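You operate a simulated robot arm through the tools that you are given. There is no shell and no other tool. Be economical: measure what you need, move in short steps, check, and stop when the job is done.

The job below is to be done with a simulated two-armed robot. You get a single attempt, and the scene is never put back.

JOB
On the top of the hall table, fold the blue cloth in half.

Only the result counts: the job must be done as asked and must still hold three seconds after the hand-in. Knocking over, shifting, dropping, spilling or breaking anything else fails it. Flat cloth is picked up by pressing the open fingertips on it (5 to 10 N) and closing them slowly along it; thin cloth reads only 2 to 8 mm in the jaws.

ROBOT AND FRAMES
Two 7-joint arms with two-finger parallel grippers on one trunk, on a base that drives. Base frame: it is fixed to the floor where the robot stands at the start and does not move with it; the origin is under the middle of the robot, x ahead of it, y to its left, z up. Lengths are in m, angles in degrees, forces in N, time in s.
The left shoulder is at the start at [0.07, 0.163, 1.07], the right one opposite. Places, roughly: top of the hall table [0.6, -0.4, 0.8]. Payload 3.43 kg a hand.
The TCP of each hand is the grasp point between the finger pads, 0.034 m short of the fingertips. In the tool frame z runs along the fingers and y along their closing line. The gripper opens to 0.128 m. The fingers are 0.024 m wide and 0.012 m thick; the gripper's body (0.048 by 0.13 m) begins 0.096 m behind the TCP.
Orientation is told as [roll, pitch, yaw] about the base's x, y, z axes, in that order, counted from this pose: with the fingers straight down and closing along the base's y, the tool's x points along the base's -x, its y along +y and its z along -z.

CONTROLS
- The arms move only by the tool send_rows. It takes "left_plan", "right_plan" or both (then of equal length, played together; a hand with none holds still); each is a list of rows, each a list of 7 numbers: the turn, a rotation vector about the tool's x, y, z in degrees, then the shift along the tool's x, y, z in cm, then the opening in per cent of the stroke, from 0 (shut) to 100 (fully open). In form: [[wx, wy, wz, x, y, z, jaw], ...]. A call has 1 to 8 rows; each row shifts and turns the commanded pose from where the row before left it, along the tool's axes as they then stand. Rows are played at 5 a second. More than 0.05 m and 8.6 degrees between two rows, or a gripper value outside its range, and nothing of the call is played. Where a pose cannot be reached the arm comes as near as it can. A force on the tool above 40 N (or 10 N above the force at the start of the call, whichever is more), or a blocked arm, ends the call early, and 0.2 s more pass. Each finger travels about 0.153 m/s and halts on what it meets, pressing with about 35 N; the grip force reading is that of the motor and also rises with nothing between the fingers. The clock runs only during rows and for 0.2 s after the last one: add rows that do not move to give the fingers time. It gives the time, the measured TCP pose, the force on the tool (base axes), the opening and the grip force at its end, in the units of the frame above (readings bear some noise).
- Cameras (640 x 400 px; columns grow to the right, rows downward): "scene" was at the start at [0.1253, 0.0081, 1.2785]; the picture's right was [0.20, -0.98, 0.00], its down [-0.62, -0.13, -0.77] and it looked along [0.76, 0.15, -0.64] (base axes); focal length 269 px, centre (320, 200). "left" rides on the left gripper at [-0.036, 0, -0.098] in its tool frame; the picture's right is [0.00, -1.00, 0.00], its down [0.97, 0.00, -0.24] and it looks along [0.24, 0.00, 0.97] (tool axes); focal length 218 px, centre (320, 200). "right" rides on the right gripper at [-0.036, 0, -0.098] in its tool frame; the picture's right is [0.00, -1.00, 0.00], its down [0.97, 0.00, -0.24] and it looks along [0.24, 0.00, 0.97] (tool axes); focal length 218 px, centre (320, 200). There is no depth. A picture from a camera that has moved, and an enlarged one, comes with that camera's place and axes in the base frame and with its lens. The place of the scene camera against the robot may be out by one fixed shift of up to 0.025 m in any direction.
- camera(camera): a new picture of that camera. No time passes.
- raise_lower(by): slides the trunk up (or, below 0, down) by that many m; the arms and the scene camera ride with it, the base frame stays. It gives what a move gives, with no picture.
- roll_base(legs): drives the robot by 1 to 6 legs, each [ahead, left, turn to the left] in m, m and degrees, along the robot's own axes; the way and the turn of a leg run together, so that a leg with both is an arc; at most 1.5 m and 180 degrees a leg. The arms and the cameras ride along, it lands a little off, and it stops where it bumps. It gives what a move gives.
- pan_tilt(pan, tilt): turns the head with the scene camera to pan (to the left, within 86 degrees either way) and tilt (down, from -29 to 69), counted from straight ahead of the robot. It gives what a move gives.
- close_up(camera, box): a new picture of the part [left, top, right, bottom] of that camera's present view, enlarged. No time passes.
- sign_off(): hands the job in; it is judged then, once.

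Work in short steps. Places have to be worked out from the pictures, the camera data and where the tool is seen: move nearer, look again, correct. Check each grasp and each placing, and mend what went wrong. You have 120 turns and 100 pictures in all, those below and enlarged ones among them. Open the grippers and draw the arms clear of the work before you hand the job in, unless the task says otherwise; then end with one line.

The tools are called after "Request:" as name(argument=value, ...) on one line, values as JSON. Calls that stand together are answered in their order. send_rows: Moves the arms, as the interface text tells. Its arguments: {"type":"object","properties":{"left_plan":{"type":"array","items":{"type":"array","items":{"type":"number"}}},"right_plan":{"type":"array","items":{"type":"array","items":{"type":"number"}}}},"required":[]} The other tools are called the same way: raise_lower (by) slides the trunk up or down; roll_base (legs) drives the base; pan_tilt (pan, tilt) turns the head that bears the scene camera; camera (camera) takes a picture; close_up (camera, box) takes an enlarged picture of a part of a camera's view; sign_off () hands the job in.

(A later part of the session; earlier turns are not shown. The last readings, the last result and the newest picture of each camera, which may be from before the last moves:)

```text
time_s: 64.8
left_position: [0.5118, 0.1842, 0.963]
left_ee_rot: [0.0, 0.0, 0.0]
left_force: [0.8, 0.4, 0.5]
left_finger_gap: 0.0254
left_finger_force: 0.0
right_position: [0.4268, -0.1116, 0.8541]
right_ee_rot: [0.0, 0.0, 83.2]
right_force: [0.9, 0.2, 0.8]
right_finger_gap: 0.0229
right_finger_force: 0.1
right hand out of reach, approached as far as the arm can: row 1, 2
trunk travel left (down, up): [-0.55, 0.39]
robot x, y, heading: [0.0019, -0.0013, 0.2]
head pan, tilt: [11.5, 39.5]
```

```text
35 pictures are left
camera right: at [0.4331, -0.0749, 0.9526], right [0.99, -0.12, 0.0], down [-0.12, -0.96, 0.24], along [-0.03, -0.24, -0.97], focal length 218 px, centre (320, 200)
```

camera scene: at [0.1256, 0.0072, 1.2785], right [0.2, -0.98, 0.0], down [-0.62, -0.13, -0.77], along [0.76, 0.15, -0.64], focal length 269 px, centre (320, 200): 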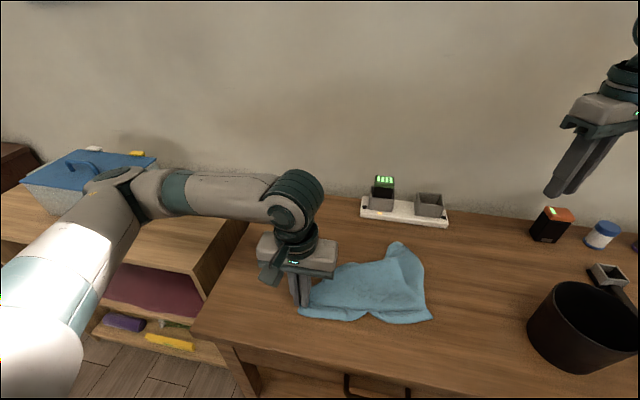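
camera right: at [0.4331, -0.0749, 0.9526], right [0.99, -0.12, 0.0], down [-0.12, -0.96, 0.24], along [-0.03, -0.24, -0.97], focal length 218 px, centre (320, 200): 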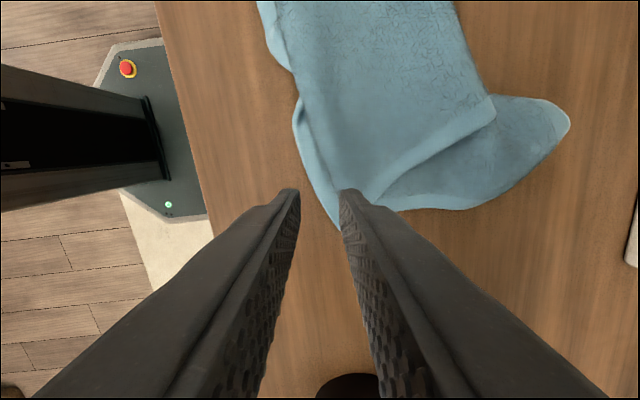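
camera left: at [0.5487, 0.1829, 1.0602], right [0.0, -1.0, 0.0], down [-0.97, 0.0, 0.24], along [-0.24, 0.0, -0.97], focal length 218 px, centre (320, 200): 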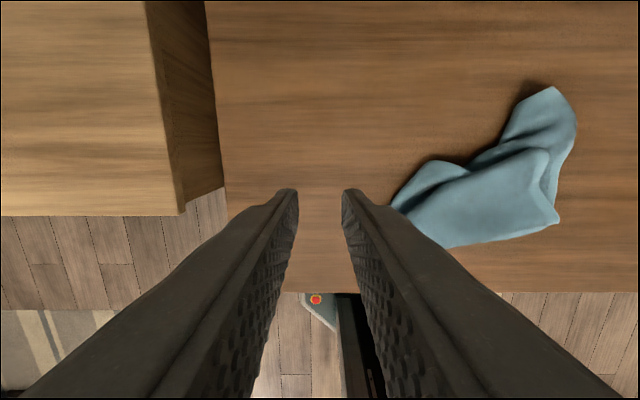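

The view shows D and the right edge clearly, with the single-layer triangle just beyond. I move 7 cm along the edge (+x) and 1 cm outward and come down.

Request:
send_rows(right_plan=[[0, 0, 0, 0.5, -3.5, 1, 18], [0, 0, 0, 0.6, -3.6, 1, 18], [0, 0, 0, 0, 0, 1.5, 18], [0, 0, 0, 0, 0, 1.2, 18], [0, 0, 0, 0, 0, 0.3, 18], [0, 0, 0, 0, 0, 0.3, 18], [0, 0, 0, 0, 0, 0, 18]])

Request:
camera(camera="right")

```text
time_s: 66.4
left_position: [0.5133, 0.1825, 0.9626]
left_ee_rot: [-0.1, 0.0, 0.0]
left_force: [-0.4, 0.0, 0.0]
left_finger_gap: 0.0253
left_finger_force: 0.1
right_position: [0.4695, -0.124, 0.8105]
right_ee_rot: [-0.1, -0.1, 83.0]
right_force: [-0.5, 0.3, 0.5]
right_finger_gap: 0.0231
right_finger_force: 0.1
right hand out of reach, approached as far as the arm can: row 2
trunk travel left (down, up): [-0.55, 0.39]
robot x, y, heading: [-0.0026, 0.0002, -0.1]
head pan, tilt: [11.5, 39.5]
```

```text
34 pictures are left
camera right: at [0.4749, -0.0873, 0.9084], right [0.99, -0.12, 0.0], down [-0.12, -0.96, 0.24], along [-0.03, -0.24, -0.97], focal length 218 px, centre (320, 200)
```

right: 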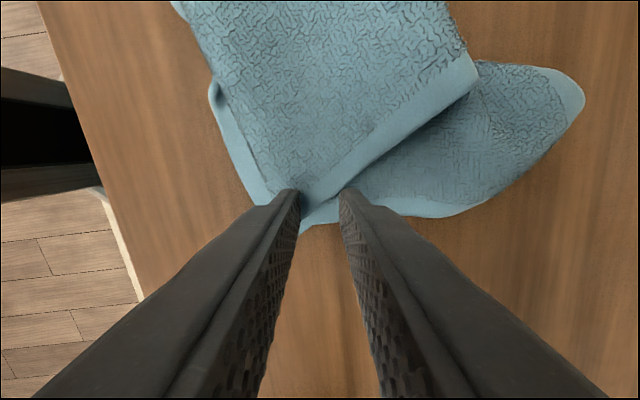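

The single-layer edge runs along y≈-0.14 from x 0.46 to 0.58. I ease the yaw to about 66° for reach and shift to (0.507,-0.130), then touch down.

Request:
send_rows(right_plan=[[0, 0, 8.5, 0, 0, -0.5, 18], [0, 0, 8.5, 0, 0, 0, 18], [0, 0, 0, -0.5, -1.8, 0, 18], [0, 0, 0, -0.5, -1.87, 0, 18], [0, 0, 0, 0, 0, 0.6, 18], [0, 0, 0, 0, 0, 0.6, 18], [0, 0, 0, 0, 0, 0.4, 18], [0, 0, 0, 0, 0, 0, 18]])

Request:
camera(camera="right")

```text
time_s: 68.2
left_position: [0.5133, 0.183, 0.9638]
left_ee_rot: [0.0, 0.0, 0.0]
left_force: [-0.9, -0.7, -0.5]
left_finger_gap: 0.0257
left_finger_force: 0.0
right_position: [0.5084, -0.1297, 0.801]
right_ee_rot: [0.0, 0.0, 66.1]
right_force: [-0.4, -0.7, 7.6]
right_finger_gap: 0.0226
right_finger_force: 0.1
trunk travel left (down, up): [-0.55, 0.39]
robot x, y, heading: [0.0016, 0.0001, 0.0]
head pan, tilt: [11.5, 39.5]
```

```text
33 pictures are left
camera right: at [0.5228, -0.0958, 0.8978], right [0.91, -0.41, 0.0], down [-0.39, -0.89, 0.24], along [-0.1, -0.22, -0.97], focal length 218 px, centre (320, 200)
```

right: 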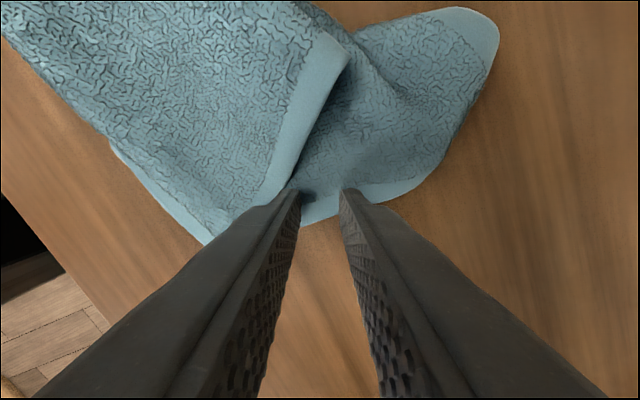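

Good contact (7.6 N), both tips on the lower layer's edge. I close and lift.

Request:
send_rows(right_plan=[[0, 0, 0, 0, 0, 0, 13], [0, 0, 0, 0, 0, 0, 9], [0, 0, 0, 0, 0, 0, 5], [0, 0, 0, 0, 0, 0, 0], [0, 0, 0, 0, 0, 0, 0], [0, 0, 0, 0, 0, -2, 0], [0, 0, 0, 0, 0, -4, 0], [0, 0, 0, 0, 0, -4, 0]])

Request:
send_rows(right_plan=[[0, 0, 0, 0, 0, -4.5, 0], [0, 0, 0, 0, 0, -4.5, 0], [0, 0, 0, 0, 0, -4.5, 0], [0, 0, 0, 0, 0, -4.5, 0], [0, 0, 0, 0, 0, -4.5, 0], [0, 0, 0, 0, 0, -4.5, 0], [0, 0, 0, 0, 0, -4.5, 0], [0, 0, 0, 0, 0, 0, 0]])

Request:
camera(camera="scene")

Request:
camera(camera="left")

```text
time_s: 70.0
left_position: [0.5132, 0.1828, 0.9631]
left_ee_rot: [0.0, -0.1, 0.0]
left_force: [-0.5, 0.2, 0.0]
left_finger_gap: 0.026
left_finger_force: 0.1
right_position: [0.5084, -0.1289, 0.9014]
right_ee_rot: [-0.1, 0.0, 66.0]
right_force: [0.3, -0.3, -1.2]
right_finger_gap: 0.0
right_finger_force: 33.0
trunk travel left (down, up): [-0.55, 0.39]
robot x, y, heading: [-0.001, 0.0023, 0.0]
head pan, tilt: [11.5, 39.5]
```

```text
time_s: 71.8
left_position: [0.5149, 0.1825, 0.9613]
left_ee_rot: [0.0, 0.1, 0.0]
left_force: [-0.1, -0.5, -0.7]
left_finger_gap: 0.0255
left_finger_force: 0.1
right_position: [0.508, -0.1317, 1.2161]
right_ee_rot: [0.1, -0.1, 65.9]
right_force: [1.0, -1.0, -0.2]
right_finger_gap: 0.0
right_finger_force: 33.2
trunk travel left (down, up): [-0.55, 0.39]
robot x, y, heading: [-0.0006, 0.0008, -0.1]
head pan, tilt: [11.5, 39.5]
```

```text
32 pictures are left
camera scene: at [0.1263, 0.0077, 1.2784], right [0.2, -0.98, 0.0], down [-0.62, -0.13, -0.77], along [0.76, 0.15, -0.64], focal length 269 px, centre (320, 200)
```

scene: 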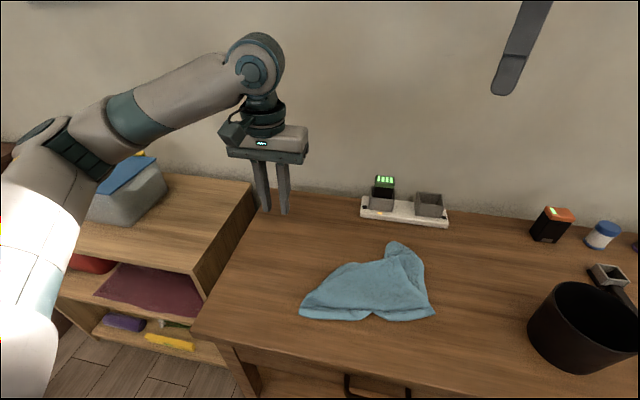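

```text
31 pictures are left
camera left: at [0.5494, 0.1821, 1.0596], right [0.0, -1.0, 0.0], down [-0.97, 0.0, 0.24], along [-0.24, 0.0, -0.97], focal length 218 px, centre (320, 200)
```

left: 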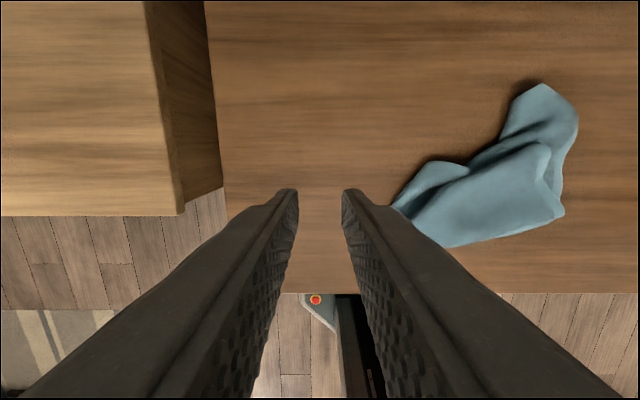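

It slipped (gap 0): one finger was resting on the flap. I go back 1 cm further along the edge and press a little deeper, checking the gap before lifting.

Request:
send_rows(right_plan=[[0, 0, 0, 0, 0, 4.8, 20], [0, 0, 0, 0, 0, 4.8, 20], [0, 0, 0, 0, 0, 4.8, 20], [0, 0, 0, 0, 0, 4.8, 20], [0, 0, 0, 0, 0, 4.8, 20], [0, 0, 0, 0, 0, 4.8, 20], [0, 0, 0, 0, 0, 4.8, 20], [0, 0, 0, -0.4, -1, 4.5, 20]])

Request:
send_rows(right_plan=[[0, 0, 0, 0, 0, 1.5, 20], [0, 0, 0, 0, 0, 1.0, 20], [0, 0, 0, 0, 0, 0.5, 20], [0, 0, 0, 0, 0, 0.3, 20], [0, 0, 0, 0, 0, 0, 20]])

```text
time_s: 73.6
left_position: [0.5131, 0.1816, 0.9629]
left_ee_rot: [0.0, 0.1, 0.0]
left_force: [-0.5, 0.4, -0.2]
left_finger_gap: 0.0256
left_finger_force: 0.0
right_position: [0.5198, -0.1312, 0.8331]
right_ee_rot: [0.0, 0.1, 66.0]
right_force: [0.6, 0.2, -0.6]
right_finger_gap: 0.0255
right_finger_force: 0.0
trunk travel left (down, up): [-0.55, 0.39]
robot x, y, heading: [-0.0004, -0.0003, 0.1]
head pan, tilt: [11.5, 39.5]
```

```text
time_s: 74.8
left_position: [0.5124, 0.1833, 0.9632]
left_ee_rot: [0.0, 0.0, 0.0]
left_force: [0.2, -0.5, 0.4]
left_finger_gap: 0.0257
left_finger_force: 0.0
right_position: [0.5187, -0.1296, 0.8016]
right_ee_rot: [0.0, 0.1, 66.0]
right_force: [0.3, 0.1, 5.1]
right_finger_gap: 0.0255
right_finger_force: 0.1
trunk travel left (down, up): [-0.55, 0.39]
robot x, y, heading: [-0.0027, 0.0012, -0.1]
head pan, tilt: [11.5, 39.5]
```

The force is 5 N at z=0.8016. I press another 2.5 mm and close.

Request:
send_rows(right_plan=[[0, 0, 0, 0, 0, 0.15, 20], [0, 0, 0, 0, 0, 0.1, 20], [0, 0, 0, 0, 0, 0, 16], [0, 0, 0, 0, 0, 0, 12], [0, 0, 0, 0, 0, 0, 8], [0, 0, 0, 0, 0, 0, 4], [0, 0, 0, 0, 0, 0, 0], [0, 0, 0, 0, 0, 0, 0]])

```text
time_s: 76.6
left_position: [0.5119, 0.1834, 0.964]
left_ee_rot: [0.0, -0.1, 0.0]
left_force: [-0.5, 0.4, 0.4]
left_finger_gap: 0.0256
left_finger_force: 0.0
right_position: [0.5177, -0.128, 0.7997]
right_ee_rot: [-0.1, 0.0, 66.0]
right_force: [-3.0, 2.8, 14.7]
right_finger_gap: 0.0018
right_finger_force: 35.2
trunk travel left (down, up): [-0.55, 0.39]
robot x, y, heading: [-0.001, -0.0031, -0.0]
head pan, tilt: [11.5, 39.5]
```

The gap is 1.8 mm, a thin hold. I lift slowly and watch whether the gap persists.

Request:
send_rows(right_plan=[[0, 0, 0, 0, 0, -1.5, 0], [0, 0, 0, 0, 0, -2, 0], [0, 0, 0, 0, 0, -3, 0], [0, 0, 0, 0, 0, -4, 0], [0, 0, 0, 0, 0, 0, 0]])

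Request:
camera(camera="scene")

```text
time_s: 77.8
left_position: [0.5135, 0.1824, 0.9619]
left_ee_rot: [0.0, 0.1, -0.1]
left_force: [0.1, -0.8, -0.7]
left_finger_gap: 0.0258
left_finger_force: 0.0
right_position: [0.5203, -0.1296, 0.9045]
right_ee_rot: [0.1, 0.0, 66.1]
right_force: [0.0, 0.0, -0.3]
right_finger_gap: 0.0
right_finger_force: 32.3
trunk travel left (down, up): [-0.55, 0.39]
robot x, y, heading: [0.0011, 0.0005, 0.0]
head pan, tilt: [11.5, 39.5]
```

```text
30 pictures are left
camera scene: at [0.1257, 0.0077, 1.2785], right [0.2, -0.98, 0.0], down [-0.62, -0.13, -0.77], along [0.76, 0.15, -0.64], focal length 269 px, centre (320, 200)
```

scene: 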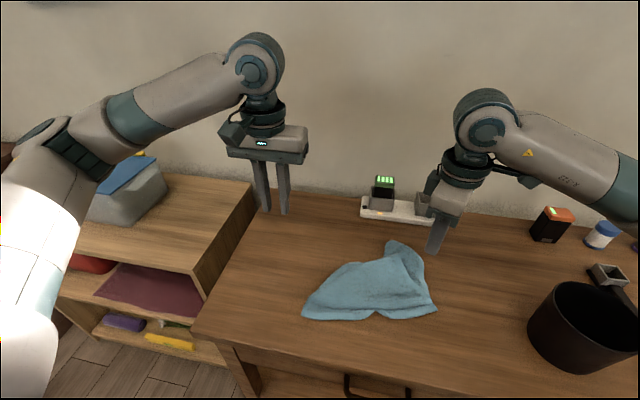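

Slipped at the edge. I retry 9 mm further inside the cloth with a slightly wider opening.

Request:
send_rows(right_plan=[[0, 0, 0, -0.9, 0, 4, 26], [0, 0, 0, 0, 0, 4, 26], [0, 0, 0, 0, 0, 1.8, 26], [0, 0, 0, 0, 0, 0.4, 26], [0, 0, 0, 0, 0, 0.2, 26], [0, 0, 0, 0, 0, 0, 26]])

```text
time_s: 79.2
left_position: [0.5123, 0.1833, 0.9632]
left_ee_rot: [0.0, 0.1, -0.1]
left_force: [-0.5, -0.4, 0.4]
left_finger_gap: 0.0258
left_finger_force: 0.1
right_position: [0.5225, -0.1226, 0.8025]
right_ee_rot: [-0.1, -0.1, 66.0]
right_force: [0.1, -1.4, 14.5]
right_finger_gap: 0.0326
right_finger_force: 0.0
trunk travel left (down, up): [-0.55, 0.39]
robot x, y, heading: [-0.0003, -0.0026, -0.2]
head pan, tilt: [11.5, 39.5]
```

Now 14.5 N on cloth. I close slowly and check the gap.

Request:
send_rows(right_plan=[[0, 0, 0, 0, 0, -0.05, 22], [0, 0, 0, 0, 0, 0, 18], [0, 0, 0, 0, 0, 0, 14], [0, 0, 0, 0, 0, 0, 10], [0, 0, 0, 0, 0, 0, 6], [0, 0, 0, 0, 0, 0, 2], [0, 0, 0, 0, 0, 0, 0], [0, 0, 0, 0, 0, 0, 0]])

```text
time_s: 81.0
left_position: [0.5114, 0.1833, 0.9637]
left_ee_rot: [-0.1, -0.1, 0.0]
left_force: [0.2, 0.5, 0.0]
left_finger_gap: 0.0255
left_finger_force: 0.0
right_position: [0.5219, -0.1206, 0.8017]
right_ee_rot: [0.0, 0.0, 66.1]
right_force: [-3.5, 3.1, 15.7]
right_finger_gap: 0.0043
right_finger_force: 35.3
trunk travel left (down, up): [-0.55, 0.39]
robot x, y, heading: [0.0011, -0.0012, -0.1]
head pan, tilt: [11.5, 39.5]
```

The gap is 4.3 mm, a single-layer hold. I lift it high, over two calls, and look.

Request:
send_rows(right_plan=[[0, 0, 0, 0, 0, -2, 0], [0, 0, 0, 0, 0, -4, 0], [0, 0, 0, 0, 0, -4.5, 0], [0, 0, 0, 0, 0, -4.5, 0], [0, 0, 0, 0, 0, -4.5, 0], [0, 0, 0, 0, 0, -4.5, 0], [0, 0, 0, 0, 0, -4.5, 0], [0, 0, 0, 0, 0, -4.5, 0]])

Request:
send_rows(right_plan=[[0, 0, 0, 0, 0, -4, 0], [0, 0, 0, 0, 0, -4, 0], [0, 0, 0, 0, 0, 0, 0], [0, 0, 0, 0, 0, 0, 0]])

Request:
camera(camera="scene")

Request:
camera(camera="left")

```text
time_s: 82.8
left_position: [0.5118, 0.1838, 0.9613]
left_ee_rot: [-0.1, 0.0, 0.0]
left_force: [-0.8, -0.2, -0.6]
left_finger_gap: 0.0256
left_finger_force: 0.1
right_position: [0.5224, -0.12, 1.1298]
right_ee_rot: [0.0, 0.0, 66.0]
right_force: [-0.3, 0.0, 0.2]
right_finger_gap: 0.0043
right_finger_force: 34.9
trunk travel left (down, up): [-0.55, 0.39]
robot x, y, heading: [0.001, -0.0028, 0.0]
head pan, tilt: [11.5, 39.5]
```

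```text
time_s: 83.8
left_position: [0.5131, 0.1832, 0.9625]
left_ee_rot: [0.0, 0.1, 0.0]
left_force: [0.7, 0.7, -0.6]
left_finger_gap: 0.0255
left_finger_force: 0.1
right_position: [0.5189, -0.1193, 1.2069]
right_ee_rot: [0.0, 0.0, 65.9]
right_force: [-0.1, -0.2, -0.9]
right_finger_gap: 0.0042
right_finger_force: 34.8
right hand out of reach, approached as far as the arm can: row 2
trunk travel left (down, up): [-0.55, 0.39]
robot x, y, heading: [0.0015, 0.0049, 0.1]
head pan, tilt: [11.5, 39.5]
```

```text
29 pictures are left
camera scene: at [0.1247, 0.0084, 1.2786], right [0.2, -0.98, 0.0], down [-0.62, -0.13, -0.77], along [0.76, 0.15, -0.64], focal length 269 px, centre (320, 200)
```

scene: 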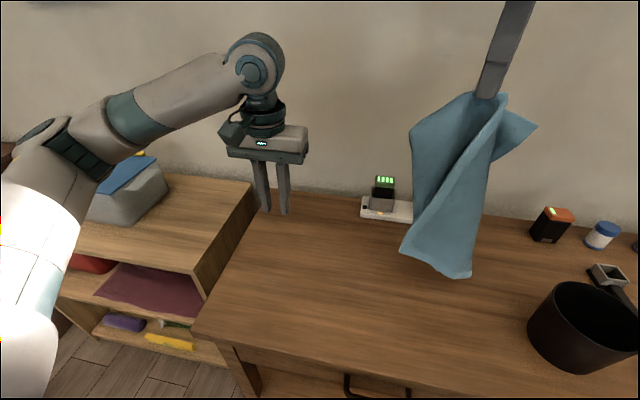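

```text
28 pictures are left
camera left: at [0.5481, 0.1827, 1.0603], right [0.0, -1.0, 0.0], down [-0.97, 0.0, 0.24], along [-0.24, 0.0, -0.97], focal length 218 px, centre (320, 200)
```

left: 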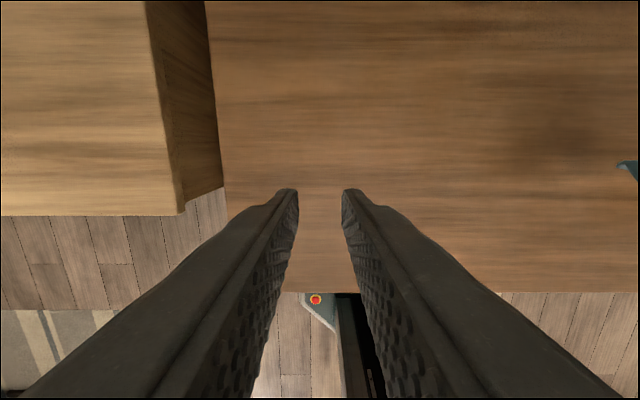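

It hangs from near the middle of the right short edge, so its long side is vertical. I clear the left arm to the left and carry the cloth left, then lay it down along its length, bottom edge first.

Request:
send_rows(left_plan=[[0, 0, 0, 0, 4, -1.5, 20], [0, 0, 0, 0, 4, -1.5, 20], [0, 0, 0, 0, 4, -1.5, 20], [0, 0, 0, 0, 4, -1.5, 20], [0, 0, 0, 0, 4, -1.5, 20], [0, 0, 0, 0, 0, 0, 20], [0, 0, 0, 0, 0, 0, 20]], right_plan=[[0, 0, 0, 0, 0, 0, 0], [0, 0, 0, -3.95, 0.42, 0, 0], [0, 0, 0, -3.95, 0.42, 0, 0], [0, 0, 0, -3.95, 0.42, 0, 0], [0, 0, 0, -3.95, 0.42, 0, 0], [0, 0, 0, -3.95, 0.42, 0, 0], [0, 0, 0, 0, 0, 0, 0]])

Request:
camera(camera="scene")

```text
time_s: 85.4
left_position: [0.5135, 0.38, 1.0353]
left_ee_rot: [-0.1, 0.1, 0.1]
left_force: [-0.7, -0.4, 0.2]
left_finger_gap: 0.0255
left_finger_force: 0.1
right_position: [0.5591, 0.07, 1.1973]
right_ee_rot: [0.0, -0.2, 65.9]
right_force: [-0.8, -0.4, -0.8]
right_finger_gap: 0.0041
right_finger_force: 34.6
right hand out of reach, approached as far as the arm can: row 4, 5, 6
trunk travel left (down, up): [-0.55, 0.39]
robot x, y, heading: [-0.0005, -0.0003, -0.0]
head pan, tilt: [11.5, 39.5]
```

```text
27 pictures are left
camera scene: at [0.1249, 0.0074, 1.2786], right [0.2, -0.98, 0.0], down [-0.62, -0.13, -0.77], along [0.76, 0.15, -0.64], focal length 269 px, centre (320, 200)
```

scene: 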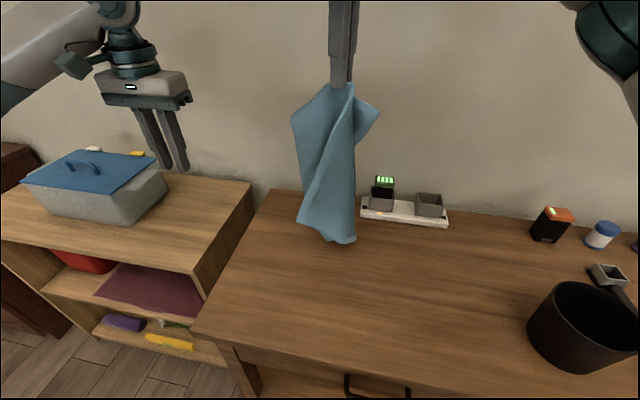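

The cloth is over the left part of the table. I lay it down along the hand's +x direction (to the right and slightly toward me), lowering gradually.

Request:
send_rows(right_plan=[[0, 0, 0, 0, 0, 4, 0], [0, 0, 0, 0.8, 0, 4.5, 0], [0, 0, 0, 1.3, 0, 4.5, 0], [0, 0, 0, 2, 0, 4.3, 0], [0, 0, 0, 2.5, 0, 4, 0], [0, 0, 0, 3, 0, 3.8, 0], [0, 0, 0, 3.5, 0, 3.3, 0], [0, 0, 0, 3.8, 0, 3, 0]])

Request:
send_rows(right_plan=[[0, 0, 0, 4.0, 0, 2.5, 0], [0, 0, 0, 4.2, 0, 2, 0], [0, 0, 0, 4.2, 0, 1.5, 0], [0, 0, 0, 2.5, 0, 0.6, 0], [0, 0, 0, 0, 0, 0, 0]])

Request:
camera(camera="scene")

```text
time_s: 87.2
left_position: [0.5141, 0.378, 1.0368]
left_ee_rot: [0.1, 0.0, 0.0]
left_force: [0.4, -0.6, -0.9]
left_finger_gap: 0.0255
left_finger_force: 0.0
right_position: [0.4892, -0.0883, 0.8824]
right_ee_rot: [0.1, 0.0, 66.2]
right_force: [-0.4, -0.1, 0.4]
right_finger_gap: 0.0044
right_finger_force: 35.3
trunk travel left (down, up): [-0.55, 0.39]
robot x, y, heading: [-0.001, -0.0023, 0.2]
head pan, tilt: [11.5, 39.5]
```

```text
time_s: 88.4
left_position: [0.5149, 0.3799, 1.0352]
left_ee_rot: [0.0, 0.0, -0.1]
left_force: [-0.6, 0.1, 0.6]
left_finger_gap: 0.0257
left_finger_force: 0.0
right_position: [0.4266, -0.2234, 0.8157]
right_ee_rot: [0.1, 0.0, 66.0]
right_force: [-0.2, 0.2, 0.7]
right_finger_gap: 0.0042
right_finger_force: 34.9
trunk travel left (down, up): [-0.55, 0.39]
robot x, y, heading: [0.0003, 0.0044, -0.0]
head pan, tilt: [11.5, 39.5]
```

```text
26 pictures are left
camera scene: at [0.1255, 0.0087, 1.2785], right [0.2, -0.98, 0.0], down [-0.62, -0.13, -0.77], along [0.76, 0.15, -0.64], focal length 269 px, centre (320, 200)
```

scene: 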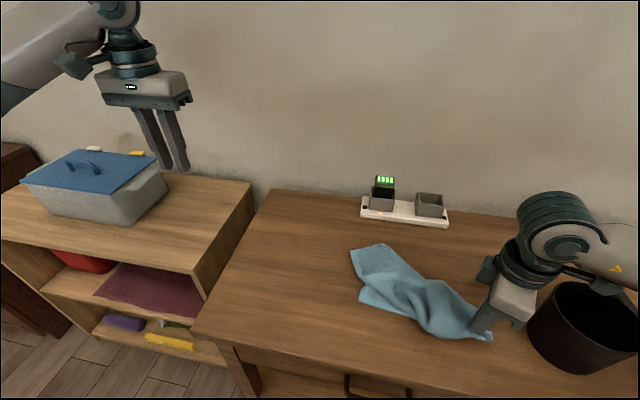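

The cloth is laid out along its length. I release, rise, and move the right hand back out of the view to inspect.

Request:
send_rows(right_plan=[[0, 0, 0, -0.5, 0, 1.2, 0], [0, 0, 0, 0, 0, 0, 6], [0, 0, 0, 0, 0, 0, 15], [0, 0, 0, 0, 0, -3, 15], [0, 0, 0, 0, 0, -4, 20], [0, 0, 0, 0, 0, -4, 20], [0, 0, 0, -1, -3.5, -3, 20], [0, 0, 0, -1, -3.5, -3, 20]])

Request:
close_up(camera="scene", box=[320, 220, 520, 350])

Request:
close_up(camera="right", box=[100, 0, 540, 275])

```text
time_s: 90.2
left_position: [0.5157, 0.38, 1.0347]
left_ee_rot: [0.0, 0.0, 0.0]
left_force: [0.0, -0.4, -1.1]
left_finger_gap: 0.0256
left_finger_force: 0.0
right_position: [0.5013, -0.23, 0.9723]
right_ee_rot: [-0.1, 0.0, 66.0]
right_force: [-0.4, 0.2, -0.7]
right_finger_gap: 0.0256
right_finger_force: 0.1
trunk travel left (down, up): [-0.55, 0.39]
robot x, y, heading: [-0.0012, 0.0014, 0.2]
head pan, tilt: [11.5, 39.5]
```

```text
3.08 times, centred on (420, 285) of scene
camera zoom: at [0.1254, 0.0088, 1.2784], right [0.2, -0.98, 0.0], down [-0.62, -0.13, -0.77], along [0.76, 0.15, -0.64], focal length 828 px, centre (12, -62)
```

zoom: 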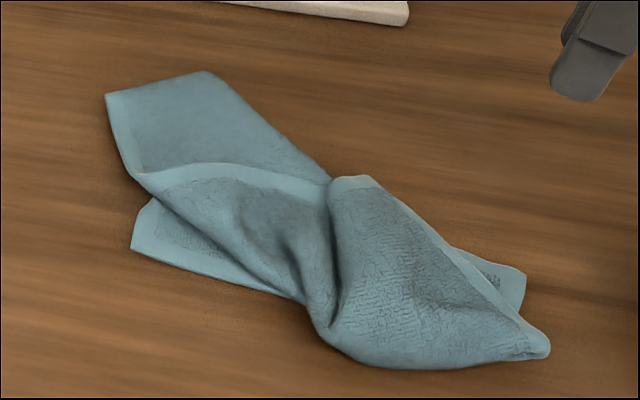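

```text
1.45 times, centred on (320, 138) of right
camera zoom: at [0.5167, -0.1952, 1.0702], right [0.91, -0.41, 0.0], down [-0.39, -0.89, 0.24], along [-0.1, -0.22, -0.97], focal length 318 px, centre (320, 291)
```

zoom: 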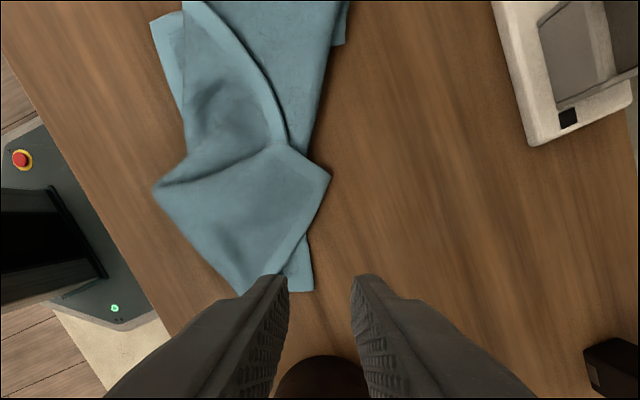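

The cloth is twisted, but two single-layer corners stick out beneath: Q near (0.447,-0.002) and R near (0.477,-0.26). If I take one in each hand and draw them apart, everything between will straighten. I bring the left hand toward Q while the right hand turns for R.

Request:
send_rows(left_plan=[[0, 0, 0, 0.7, -4.3, 1, 20], [0, 0, 0, 0.7, -4.3, 1, 20], [0, 0, 0, 0.7, -4.3, 1, 20], [0, 0, 0, 0.7, -4.3, 1, 20], [0, 0, 0, 0.7, -4.3, 1, 20], [0, 0, 0, 0.7, -4.3, 1, 20], [0, 0, 0, 0.7, -4.3, 1, 20], [0, 0, 0, 0.7, -4.3, 1, 20]], right_plan=[[0, 0, 8.6, 0, 0, 0, 14], [0, 0, 8.6, 0, 0, 0, 14], [0, 0, 8.6, 0, 0, 0, 14], [0, 0, 8.6, 0, 0, 0, 14], [0, 0, 8.6, 0, 0, 0, 14], [0, 0, 8.6, 0, 0, 0, 14], [0, 0, 8.6, 0, 0, 0, 14], [0, 0, 8.6, 0, 0, 0, 14]])

Request:
send_rows(left_plan=[[0, 0, 0, 0.1, -3.4, 2, 20], [0, 0, 0, 0, -3.4, 2, 20], [0, 0, 0, 0, 0, 3, 20], [0, 0, 0, 0, 0, 3, 20], [0, 0, 0, 0, 0, 0, 20]], right_plan=[[0, 0, 8.6, 0, 0, 0, 14], [0, 0, 8.6, 0, 0, 2, 14], [0, 0, 4, 0, 0, 3, 14], [0, 0, 0, 1.9, -1.0, 4, 14], [0, 0, 0, 0, 0, 3, 14]])

Request:
camera(camera="left")

Request:
camera(camera="right")

```text
time_s: 92.0
left_position: [0.4572, 0.0317, 0.9546]
left_ee_rot: [0.1, 0.0, -0.1]
left_force: [0.0, 0.3, 0.5]
left_finger_gap: 0.0255
left_finger_force: 0.1
right_position: [0.5029, -0.2284, 0.9719]
right_ee_rot: [0.1, 0.1, -2.9]
right_force: [0.8, 0.8, -0.3]
right_finger_gap: 0.0178
right_finger_force: 0.1
trunk travel left (down, up): [-0.55, 0.39]
robot x, y, heading: [0.0004, -0.0003, 0.0]
head pan, tilt: [11.5, 39.5]
```

```text
time_s: 93.2
left_position: [0.4583, -0.0331, 0.8559]
left_ee_rot: [0.0, -0.1, 0.0]
left_force: [-1.1, 0.9, 0.2]
left_finger_gap: 0.0257
left_finger_force: 0.0
right_position: [0.4814, -0.2275, 0.853]
right_ee_rot: [0.0, -0.1, -23.9]
right_force: [0.0, -0.7, -0.4]
right_finger_gap: 0.0178
right_finger_force: 0.1
trunk travel left (down, up): [-0.55, 0.39]
robot x, y, heading: [-0.0021, -0.0005, -0.1]
head pan, tilt: [11.5, 39.5]
```

```text
23 pictures are left
camera left: at [0.4941, -0.0339, 0.9527], right [0.0, -1.0, 0.0], down [-0.97, 0.0, 0.24], along [-0.24, 0.0, -0.97], focal length 218 px, centre (320, 200)
```

left: 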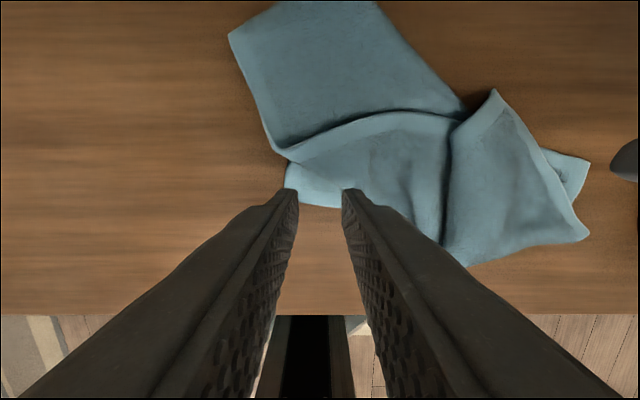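

```text
22 pictures are left
camera right: at [0.5145, -0.2421, 0.9514], right [-0.41, -0.91, 0.0], down [-0.89, 0.39, 0.24], along [-0.22, 0.1, -0.97], focal length 218 px, centre (320, 200)
```

right: 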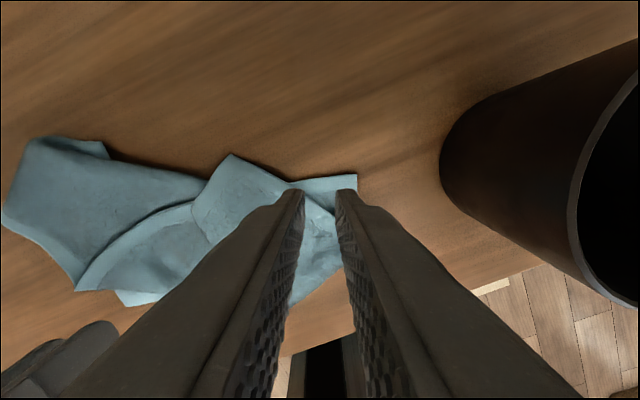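

The top view confirms Q at (0.453,-0.003) and R at (0.481,-0.261), each showing a small single-layer triangle. I position the left at (0.454,-0.023) and the right at (0.477,-0.249) yawed -49°, with narrow openings, and come down near contact.

Request:
send_rows(left_plan=[[0, 0, 0, 0.4, 1.0, 1, 13], [0, 0, 0, 0, 0, 1.5, 13], [0, 0, 0, 0, 0, 1.5, 13], [0, 0, 0, 0, 0, 1, 13], [0, 0, 0, 0, 0, 0.2, 13], [0, 0, 0, 0, 0, 0.2, 13], [0, 0, 0, 0, 0, 0.2, 13], [0, 0, 0, 0, 0, 0, 13]], right_plan=[[0, 0, 8.4, 0, 0, 0, 11], [0, 0, 8.4, 0, 0, 0, 11], [0, 0, 8.4, 0, 0, 1, 11], [0, 0, 0, -1.3, -1.75, 1, 11], [0, 0, 0, 0, 0, 1.5, 11], [0, 0, 0, 0, 0, 1.2, 11], [0, 0, 0, 0, 0, 0.4, 11], [0, 0, 0, 0, 0, 0, 11]])

Request:
camera(camera="right")

```text
time_s: 95.0
left_position: [0.4535, -0.0224, 0.7999]
left_ee_rot: [0.0, 0.1, 0.0]
left_force: [-0.4, -0.2, 0.4]
left_finger_gap: 0.0165
left_finger_force: 0.0
right_position: [0.4759, -0.2484, 0.8021]
right_ee_rot: [0.0, 0.0, -49.0]
right_force: [-0.9, -0.1, -0.1]
right_finger_gap: 0.0142
right_finger_force: 0.0
trunk travel left (down, up): [-0.55, 0.39]
robot x, y, heading: [-0.0017, -0.0005, -0.1]
head pan, tilt: [11.5, 39.5]
```

```text
21 pictures are left
camera right: at [0.5002, -0.2754, 0.8995], right [-0.76, -0.65, 0.0], down [-0.64, 0.73, 0.24], along [-0.16, 0.18, -0.97], focal length 218 px, centre (320, 200)
```

right: 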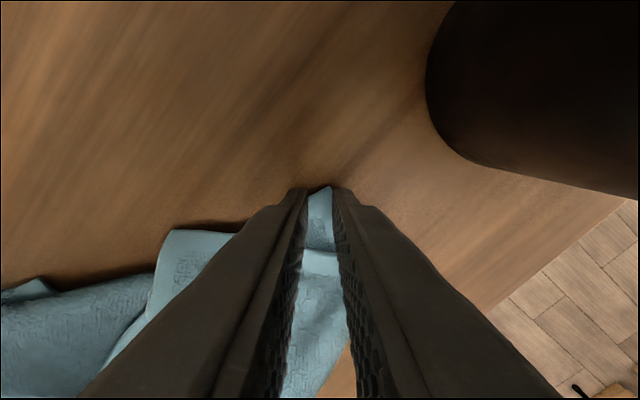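

R's tip lies exactly between the fingers. I move 7 mm inward and press both down.

Request:
send_rows(left_plan=[[0, 0, 0, 0, 0, 0.15, 13], [0, 0, 0, 0, 0, 0.1, 13], [0, 0, 0, 0, 0, 0, 13]], right_plan=[[0, 0, 0, 0.7, 0, 0.2, 14], [0, 0, 0, 0, 0, 0.2, 14], [0, 0, 0, 0, 0, 0, 14]])

```text
time_s: 95.8
left_position: [0.4534, -0.0216, 0.7989]
left_ee_rot: [0.0, 0.0, -0.1]
left_force: [0.3, -1.2, 3.2]
left_finger_gap: 0.0163
left_finger_force: 0.0
right_position: [0.4729, -0.2428, 0.7981]
right_ee_rot: [0.0, 0.1, -49.1]
right_force: [0.5, -0.1, 1.6]
right_finger_gap: 0.0178
right_finger_force: 0.0
trunk travel left (down, up): [-0.55, 0.39]
robot x, y, heading: [-0.0005, -0.002, 0.1]
head pan, tilt: [11.5, 39.5]
```

Contact is beginning; I press about 1 to 1.5 mm more and close both slowly.

Request:
send_rows(left_plan=[[0, 0, 0, 0, 0, 0.1, 13], [0, 0, 0, 0, 0, 0, 11], [0, 0, 0, 0, 0, 0, 9], [0, 0, 0, 0, 0, 0, 7], [0, 0, 0, 0, 0, 0, 5], [0, 0, 0, 0, 0, 0, 2], [0, 0, 0, 0, 0, 0, 0], [0, 0, 0, 0, 0, 0, 0]], right_plan=[[0, 0, 0, 0, 0, 0.15, 14], [0, 0, 0, 0, 0, 0, 11], [0, 0, 0, 0, 0, 0, 9], [0, 0, 0, 0, 0, 0, 7], [0, 0, 0, 0, 0, 0, 5], [0, 0, 0, 0, 0, 0, 2], [0, 0, 0, 0, 0, 0, 0], [0, 0, 0, 0, 0, 0, 0]])

```text
time_s: 97.6
left_position: [0.4526, -0.0229, 0.7976]
left_ee_rot: [0.0, 0.0, 0.0]
left_force: [0.5, 0.8, 5.5]
left_finger_gap: 0.0
left_finger_force: 32.6
right_position: [0.4704, -0.2429, 0.7965]
right_ee_rot: [0.0, -0.1, -49.0]
right_force: [0.2, 0.9, 8.3]
right_finger_gap: 0.0033
right_finger_force: 35.0
trunk travel left (down, up): [-0.55, 0.39]
robot x, y, heading: [0.0003, -0.0011, -0.2]
head pan, tilt: [11.5, 39.5]
```

The right holds R (3.3 mm); the left missed. I reopen the left wider, shift slightly inward, and press a bit harder.

Request:
send_rows(left_plan=[[0, 0, 0, -0.3, -0.3, -0.8, 0], [0, 0, 0, 0, 0, 0, 20], [0, 0, 0, 0, 0, 0.5, 20], [0, 0, 0, 0, 0, 0.3, 20], [0, 0, 0, 0, 0, 0.15, 20], [0, 0, 0, 0, 0, 0, 20]])

```text
time_s: 99.0
left_position: [0.4544, -0.0253, 0.7968]
left_ee_rot: [-0.1, -0.2, -0.1]
left_force: [2.9, 2.2, 16.7]
left_finger_gap: 0.0254
left_finger_force: 0.0
right_position: [0.4723, -0.2442, 0.7973]
right_ee_rot: [0.0, -0.1, -49.1]
right_force: [1.0, -1.4, 6.3]
right_finger_gap: 0.0032
right_finger_force: 35.1
trunk travel left (down, up): [-0.55, 0.39]
robot x, y, heading: [0.0001, 0.0011, -0.1]
head pan, tilt: [11.5, 39.5]
```

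Request:
send_rows(left_plan=[[0, 0, 0, 0, 0, -0.08, 20], [0, 0, 0, 0, 0, 0, 16], [0, 0, 0, 0, 0, 0, 12], [0, 0, 0, 0, 0, 0, 8], [0, 0, 0, 0, 0, 0, 4], [0, 0, 0, 0, 0, 0, 0], [0, 0, 0, 0, 0, 0, 0]])

```text
time_s: 100.6
left_position: [0.4554, -0.0255, 0.7979]
left_ee_rot: [0.0, -0.2, 0.1]
left_force: [0.0, -2.2, 13.0]
left_finger_gap: 0.0036
left_finger_force: 34.9
right_position: [0.4704, -0.2452, 0.7974]
right_ee_rot: [0.0, 0.0, -49.1]
right_force: [1.8, 0.3, 7.2]
right_finger_gap: 0.003
right_finger_force: 35.0
trunk travel left (down, up): [-0.55, 0.39]
robot x, y, heading: [0.0009, -0.0051, -0.2]
head pan, tilt: [11.5, 39.5]
```

Both corners are now held (3.6 and 3.0 mm). I lift both together by 31 cm, turning the right hand back to yaw 0.

Request:
send_rows(left_plan=[[0, 0, 0, 0, 0, -3, 0], [0, 0, 0, 0, 0, -4.8, 0], [0, 0, 0, 0, 0, -4.8, 0], [0, 0, 0, 0, 0, -4.8, 0], [0, 0, 0, 0, 0, -4.8, 0], [0, 0, 0, 0, 0, -4.8, 0], [0, 0, 0, 0, 0, -4.8, 0], [0, 0, 0, 0, 0, 0, 0]], right_plan=[[0, 0, 0, 0, 0, -3, 0], [0, 0, -8.2, 0, 0, -4.8, 0], [0, 0, -8.2, 0, 0, -4.8, 0], [0, 0, -8.2, 0, 0, -4.8, 0], [0, 0, -8.2, 0, 0, -4.8, 0], [0, 0, -8.2, 0, 0, -4.8, 0], [0, 0, -8, 0, 0, -4.8, 0], [0, 0, 0, 0, 0, 0, 0]])

Request:
camera(camera="scene")

```text
time_s: 102.4
left_position: [0.4554, -0.0246, 1.1139]
left_ee_rot: [0.1, 0.0, 0.0]
left_force: [0.8, 0.0, 0.0]
left_finger_gap: 0.0037
left_finger_force: 34.7
right_position: [0.472, -0.2425, 1.1152]
right_ee_rot: [0.0, 0.1, 0.0]
right_force: [0.7, -0.3, -0.3]
right_finger_gap: 0.0029
right_finger_force: 35.1
trunk travel left (down, up): [-0.55, 0.39]
robot x, y, heading: [0.0019, -0.0021, -0.1]
head pan, tilt: [11.5, 39.5]
```

```text
20 pictures are left
camera scene: at [0.1267, 0.0075, 1.2783], right [0.2, -0.98, 0.0], down [-0.62, -0.13, -0.77], along [0.76, 0.15, -0.64], focal length 269 px, centre (320, 200)
```

scene: 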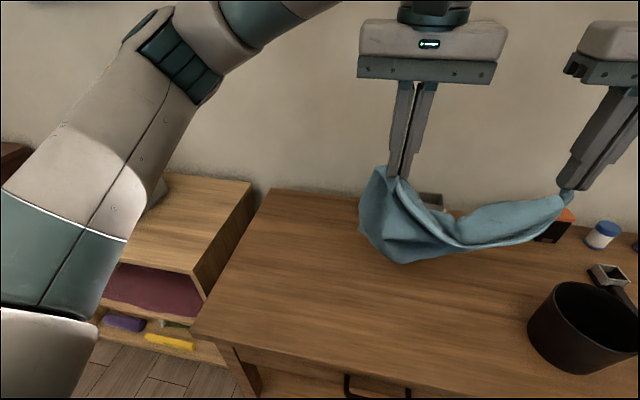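

Both corners are up and the cloth slings between them. I spread the left hand outward by 14 cm and check the tension.

Request:
send_rows(left_plan=[[0, 0, 0, 0, 3, 0, 0], [0, 0, 0, 0, 3, 0, 0], [0, 0, 0, 0, 3, 0, 0], [0, 0, 0, 0, 3, 0, 0], [0, 0, 0, 0, 2, 0, 0], [0, 0, 0, 0, 0, 0, 0]])

Request:
camera(camera="scene")

```text
time_s: 103.8
left_position: [0.4562, 0.1134, 1.1128]
left_ee_rot: [0.0, 0.0, 0.0]
left_force: [-0.6, 0.2, -0.6]
left_finger_gap: 0.0034
left_finger_force: 35.1
right_position: [0.4718, -0.2433, 1.115]
right_ee_rot: [-0.1, 0.0, -0.1]
right_force: [-0.3, -0.2, -0.8]
right_finger_gap: 0.0029
right_finger_force: 35.1
trunk travel left (down, up): [-0.55, 0.39]
robot x, y, heading: [-0.0005, -0.0006, -0.2]
head pan, tilt: [11.5, 39.5]
```

```text
19 pictures are left
camera scene: at [0.1254, 0.0076, 1.2785], right [0.2, -0.98, 0.0], down [-0.62, -0.13, -0.77], along [0.76, 0.15, -0.64], focal length 269 px, centre (320, 200)
```

scene: 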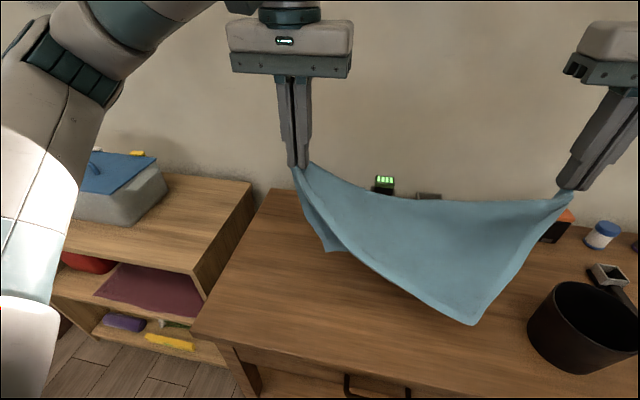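

The two corners are diagonal opposites, with S hanging in front near the right and P behind near the left. I will lay it as a triangle along the diagonal, trailing toward me, with the left hand far-left and the right hand near-right. Then I flip the top corner over to flatten it.

Request:
send_rows(left_plan=[[0, 0, 0, -3.6, 2.9, 0.5, 0], [0, 0, 0, -3.6, 2.9, 0.5, 0], [0, 0, 0, -3.6, 2.9, 0.5, 0], [0, 0, 0, -3.6, 2.9, 0.5, 0], [0, 0, 0, 0, 0, 2, 0], [0, 0, 0, 0, 0, 2, 0], [0, 0, 0, 0, 0, 2, 0], [0, 0, 0, 0, 0, 0, 0]], right_plan=[[0, 0, 0, 2.4, 1.8, 0.5, 0], [0, 0, 0, 2.4, 1.8, 0.5, 0], [0, 0, 0, 2.4, 1.8, 0.5, 0], [0, 0, 0, 2.4, 1.8, 0.5, 0], [0, 0, 0, 0, 0, 2, 0], [0, 0, 0, 0, 0, 2, 0], [0, 0, 0, 0, 0, 2, 0], [0, 0, 0, 0, 0, 0, 0]])

Request:
camera(camera="scene")

```text
time_s: 105.6
left_position: [0.5999, 0.2314, 1.0347]
left_ee_rot: [0.0, 0.0, 0.0]
left_force: [-0.7, -1.5, 0.2]
left_finger_gap: 0.0034
left_finger_force: 35.1
right_position: [0.3754, -0.1731, 1.0349]
right_ee_rot: [0.0, 0.0, -0.2]
right_force: [1.4, 1.6, -0.1]
right_finger_gap: 0.003
right_finger_force: 35.0
trunk travel left (down, up): [-0.55, 0.39]
robot x, y, heading: [-0.002, 0.0005, 0.2]
head pan, tilt: [11.5, 39.5]
```

```text
18 pictures are left
camera scene: at [0.1248, 0.0082, 1.2786], right [0.2, -0.98, 0.0], down [-0.62, -0.13, -0.77], along [0.76, 0.15, -0.64], focal length 269 px, centre (320, 200)
```

scene: 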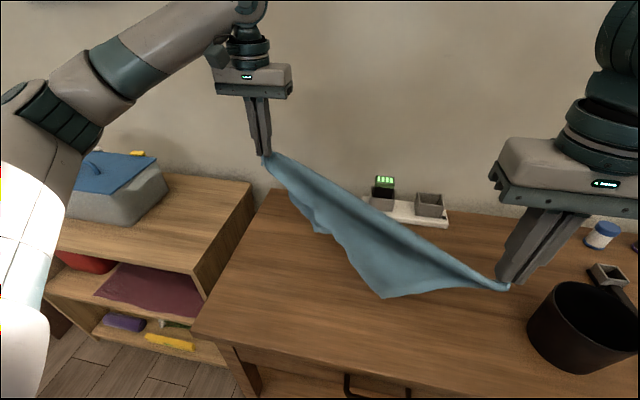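

The diagonal is taut (about 2 N). I now lower both by 23 cm while moving away from me and right, so the triangle trails flat on my side.

Request:
send_rows(left_plan=[[0, 0, 0, 0, 0, 3, 0], [0, 0, 0, -0.5, -0.3, 3, 0], [0, 0, 0, -0.8, -0.4, 3, 0], [0, 0, 0, -0.9, -0.5, 3, 0], [0, 0, 0, -1, -0.6, 3, 0], [0, 0, 0, -1.1, -0.6, 3, 0], [0, 0, 0, -1.2, -0.6, 3, 0], [0, 0, 0, -1, -0.6, 1.8, 0]], right_plan=[[0, 0, 0, 0, 0, 3, 0], [0, 0, 0, -0.5, -0.3, 3, 0], [0, 0, 0, -0.8, -0.4, 3, 0], [0, 0, 0, -0.9, -0.5, 3, 0], [0, 0, 0, -1, -0.6, 3, 0], [0, 0, 0, -1.1, -0.6, 3, 0], [0, 0, 0, -1.2, -0.6, 3, 0], [0, 0, 0, -1, -0.6, 1.8, 0]])

Request:
camera(camera="scene")

```text
time_s: 107.4
left_position: [0.6665, 0.1928, 0.8052]
left_ee_rot: [0.1, -0.1, 0.0]
left_force: [-0.8, -1.9, 1.5]
left_finger_gap: 0.0034
left_finger_force: 35.4
right_position: [0.4411, -0.209, 0.8054]
right_ee_rot: [0.0, 0.0, 0.0]
right_force: [0.5, 2.5, 1.3]
right_finger_gap: 0.003
right_finger_force: 35.1
trunk travel left (down, up): [-0.55, 0.39]
robot x, y, heading: [0.0027, 0.001, -0.1]
head pan, tilt: [11.5, 39.5]
```

```text
17 pictures are left
camera scene: at [0.1254, 0.0079, 1.2787], right [0.2, -0.98, 0.0], down [-0.62, -0.13, -0.77], along [0.76, 0.15, -0.64], focal length 269 px, centre (320, 200)
```

scene: 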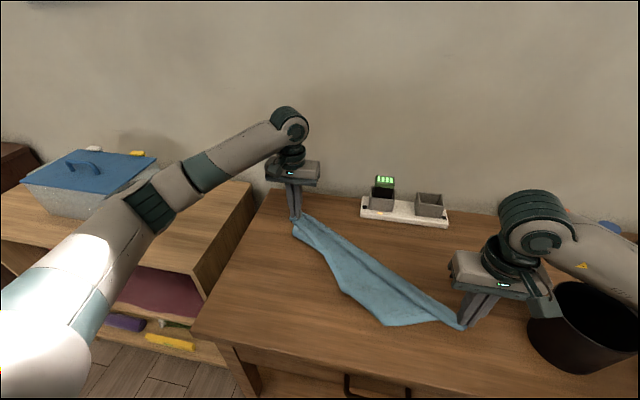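

It is laid along the diagonal. I release both hands, raise them and look from above with the left camera.

Request:
send_rows(left_plan=[[0, 0, 0, 0, 0, 0.5, 0], [0, 0, 0, 0, 0, 0, 6], [0, 0, 0, 0, 0, 0, 15], [0, 0, 0, 0, 0, -3, 15], [0, 0, 0, 0, 0, -4, 20], [0, 0, 0, 2, -3.5, -3, 20], [0, 0, 0, 2.5, -3.5, -2, 60], [0, 0, 0, 0, -4, -2, 100]], right_plan=[[0, 0, 0, 0, 0, 0.5, 0], [0, 0, 0, 0, 0, 0, 6], [0, 0, 0, 0, 0, 0, 15], [0, 0, 0, 0, 0, -3, 15], [0, 0, 0, 0, 0, -4, 20], [0, 0, 0, 0, -2, -4, 20], [0, 0, 0, -3, -3, -3, 20], [0, 0, 0, -3, -3, -2, 20]])

Request:
camera(camera="left")

Request:
close_up(camera="scene", box=[270, 200, 490, 340])

```text
refused: row 6 steps farther than a row can; nothing moved
```

```text
16 pictures are left
camera left: at [0.7018, 0.1936, 0.9029], right [0.0, -1.0, 0.0], down [-0.97, 0.0, 0.24], along [-0.24, 0.0, -0.97], focal length 218 px, centre (320, 200)
```

left: 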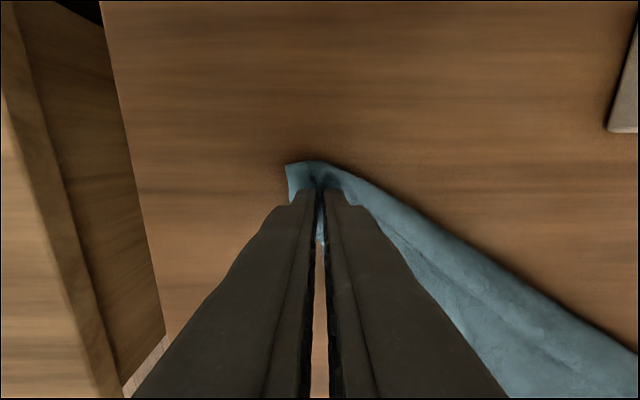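

```text
2.86 times, centred on (380, 270) of scene
camera zoom: at [0.1254, 0.0079, 1.2787], right [0.2, -0.98, 0.0], down [-0.62, -0.13, -0.77], along [0.76, 0.15, -0.64], focal length 769 px, centre (149, 0)
```

zoom: 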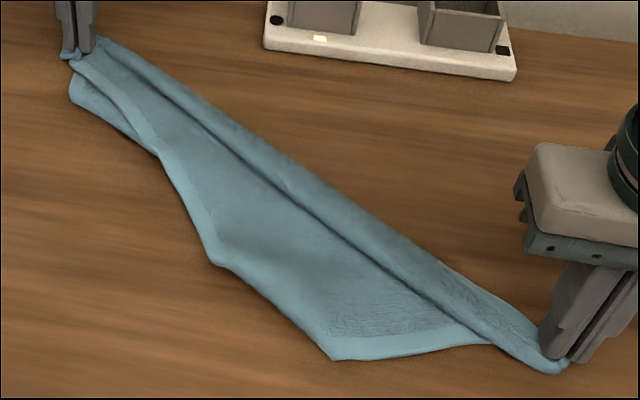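

(That call was refused, so nothing moved and both corners are still held.) Corner S of the top sheet lies at about (0.406,-0.054). I keep the left hand holding Q as an anchor, release R with the right, and take the right hand over to S.

Request:
send_rows(right_plan=[[0, 0, 0, 0, 0, 0.5, 0], [0, 0, 0, 0, 0, 0, 8], [0, 0, 0, 0, 0, 0, 18], [0, 0, 0, 0, 0, -4, 20], [0, 0, 0, 0, 1, -4, 20], [0, 0, 0, 0.7, 4.7, 0, 20], [0, 0, 0, 0.7, 4.8, 0, 20], [0, 0, 0, 0.5, 4.8, 0, 20]])

Request:
send_rows(right_plan=[[0, 0, 0, 0.2, 0.6, 2, 20], [0, 0, 0, 0, 0, 3, 20], [0, 0, 0, 0, 0, 2, 20], [0, 0, 0, 0, 0, 0.6, 20], [0, 0, 0, 0, 0, 0, 20]])

Request:
camera(camera="right")

```text
time_s: 109.2
left_position: [0.6651, 0.1948, 0.8048]
left_ee_rot: [-0.1, 0.0, 0.0]
left_force: [0.2, -1.0, 2.3]
left_finger_gap: 0.0033
left_finger_force: 35.4
right_position: [0.4226, -0.0552, 0.8826]
right_ee_rot: [-0.1, 0.0, -0.2]
right_force: [0.0, 0.6, 0.3]
right_finger_gap: 0.0257
right_finger_force: 0.0
trunk travel left (down, up): [-0.55, 0.39]
robot x, y, heading: [0.002, 0.0014, -0.0]
head pan, tilt: [11.5, 39.5]
```

```text
time_s: 110.4
left_position: [0.6661, 0.1945, 0.8047]
left_ee_rot: [-0.1, 0.0, -0.1]
left_force: [0.2, 0.5, 1.2]
left_finger_gap: 0.0036
left_finger_force: 34.6
right_position: [0.4222, -0.0494, 0.8068]
right_ee_rot: [0.1, 0.0, -0.1]
right_force: [0.7, 0.7, 0.5]
right_finger_gap: 0.0258
right_finger_force: 0.1
trunk travel left (down, up): [-0.55, 0.39]
robot x, y, heading: [-0.0014, -0.003, 0.1]
head pan, tilt: [11.5, 39.5]
```

```text
14 pictures are left
camera right: at [0.4579, -0.0487, 0.9038], right [0.0, -1.0, 0.0], down [-0.97, 0.0, 0.24], along [-0.24, 0.0, -0.97], focal length 218 px, centre (320, 200)
```

right: 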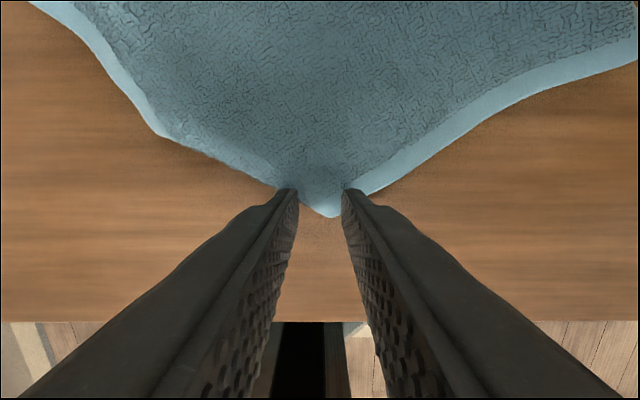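

Corner S is right between the fingers. I move 1 cm inward, press down and pinch.

Request:
send_rows(right_plan=[[0, 0, 0, -1.0, -0.2, 0.4, 20], [0, 0, 0, 0, 0, 0.4, 20], [0, 0, 0, 0, 0, 0.2, 20], [0, 0, 0, 0, 0, 0, 16], [0, 0, 0, 0, 0, 0, 12], [0, 0, 0, 0, 0, 0, 7], [0, 0, 0, 0, 0, 0, 2], [0, 0, 0, 0, 0, 0, 0]])

```text
time_s: 111.9
left_position: [0.6659, 0.1944, 0.8061]
left_ee_rot: [0.0, -0.1, 0.0]
left_force: [0.5, 0.4, 1.9]
left_finger_gap: 0.0033
left_finger_force: 35.1
right_position: [0.4297, -0.0489, 0.8003]
right_ee_rot: [0.3, -0.5, -0.1]
right_force: [-5.9, 1.2, 24.3]
right_finger_gap: 0.0055
right_finger_force: 35.1
trunk travel left (down, up): [-0.55, 0.39]
robot x, y, heading: [-0.0016, 0.0022, -0.1]
head pan, tilt: [11.5, 39.5]
stopped in row 7 (right hand): the force on the tool passed its limit (the readings are from after the stop); the commanded pose is now the measured one
```

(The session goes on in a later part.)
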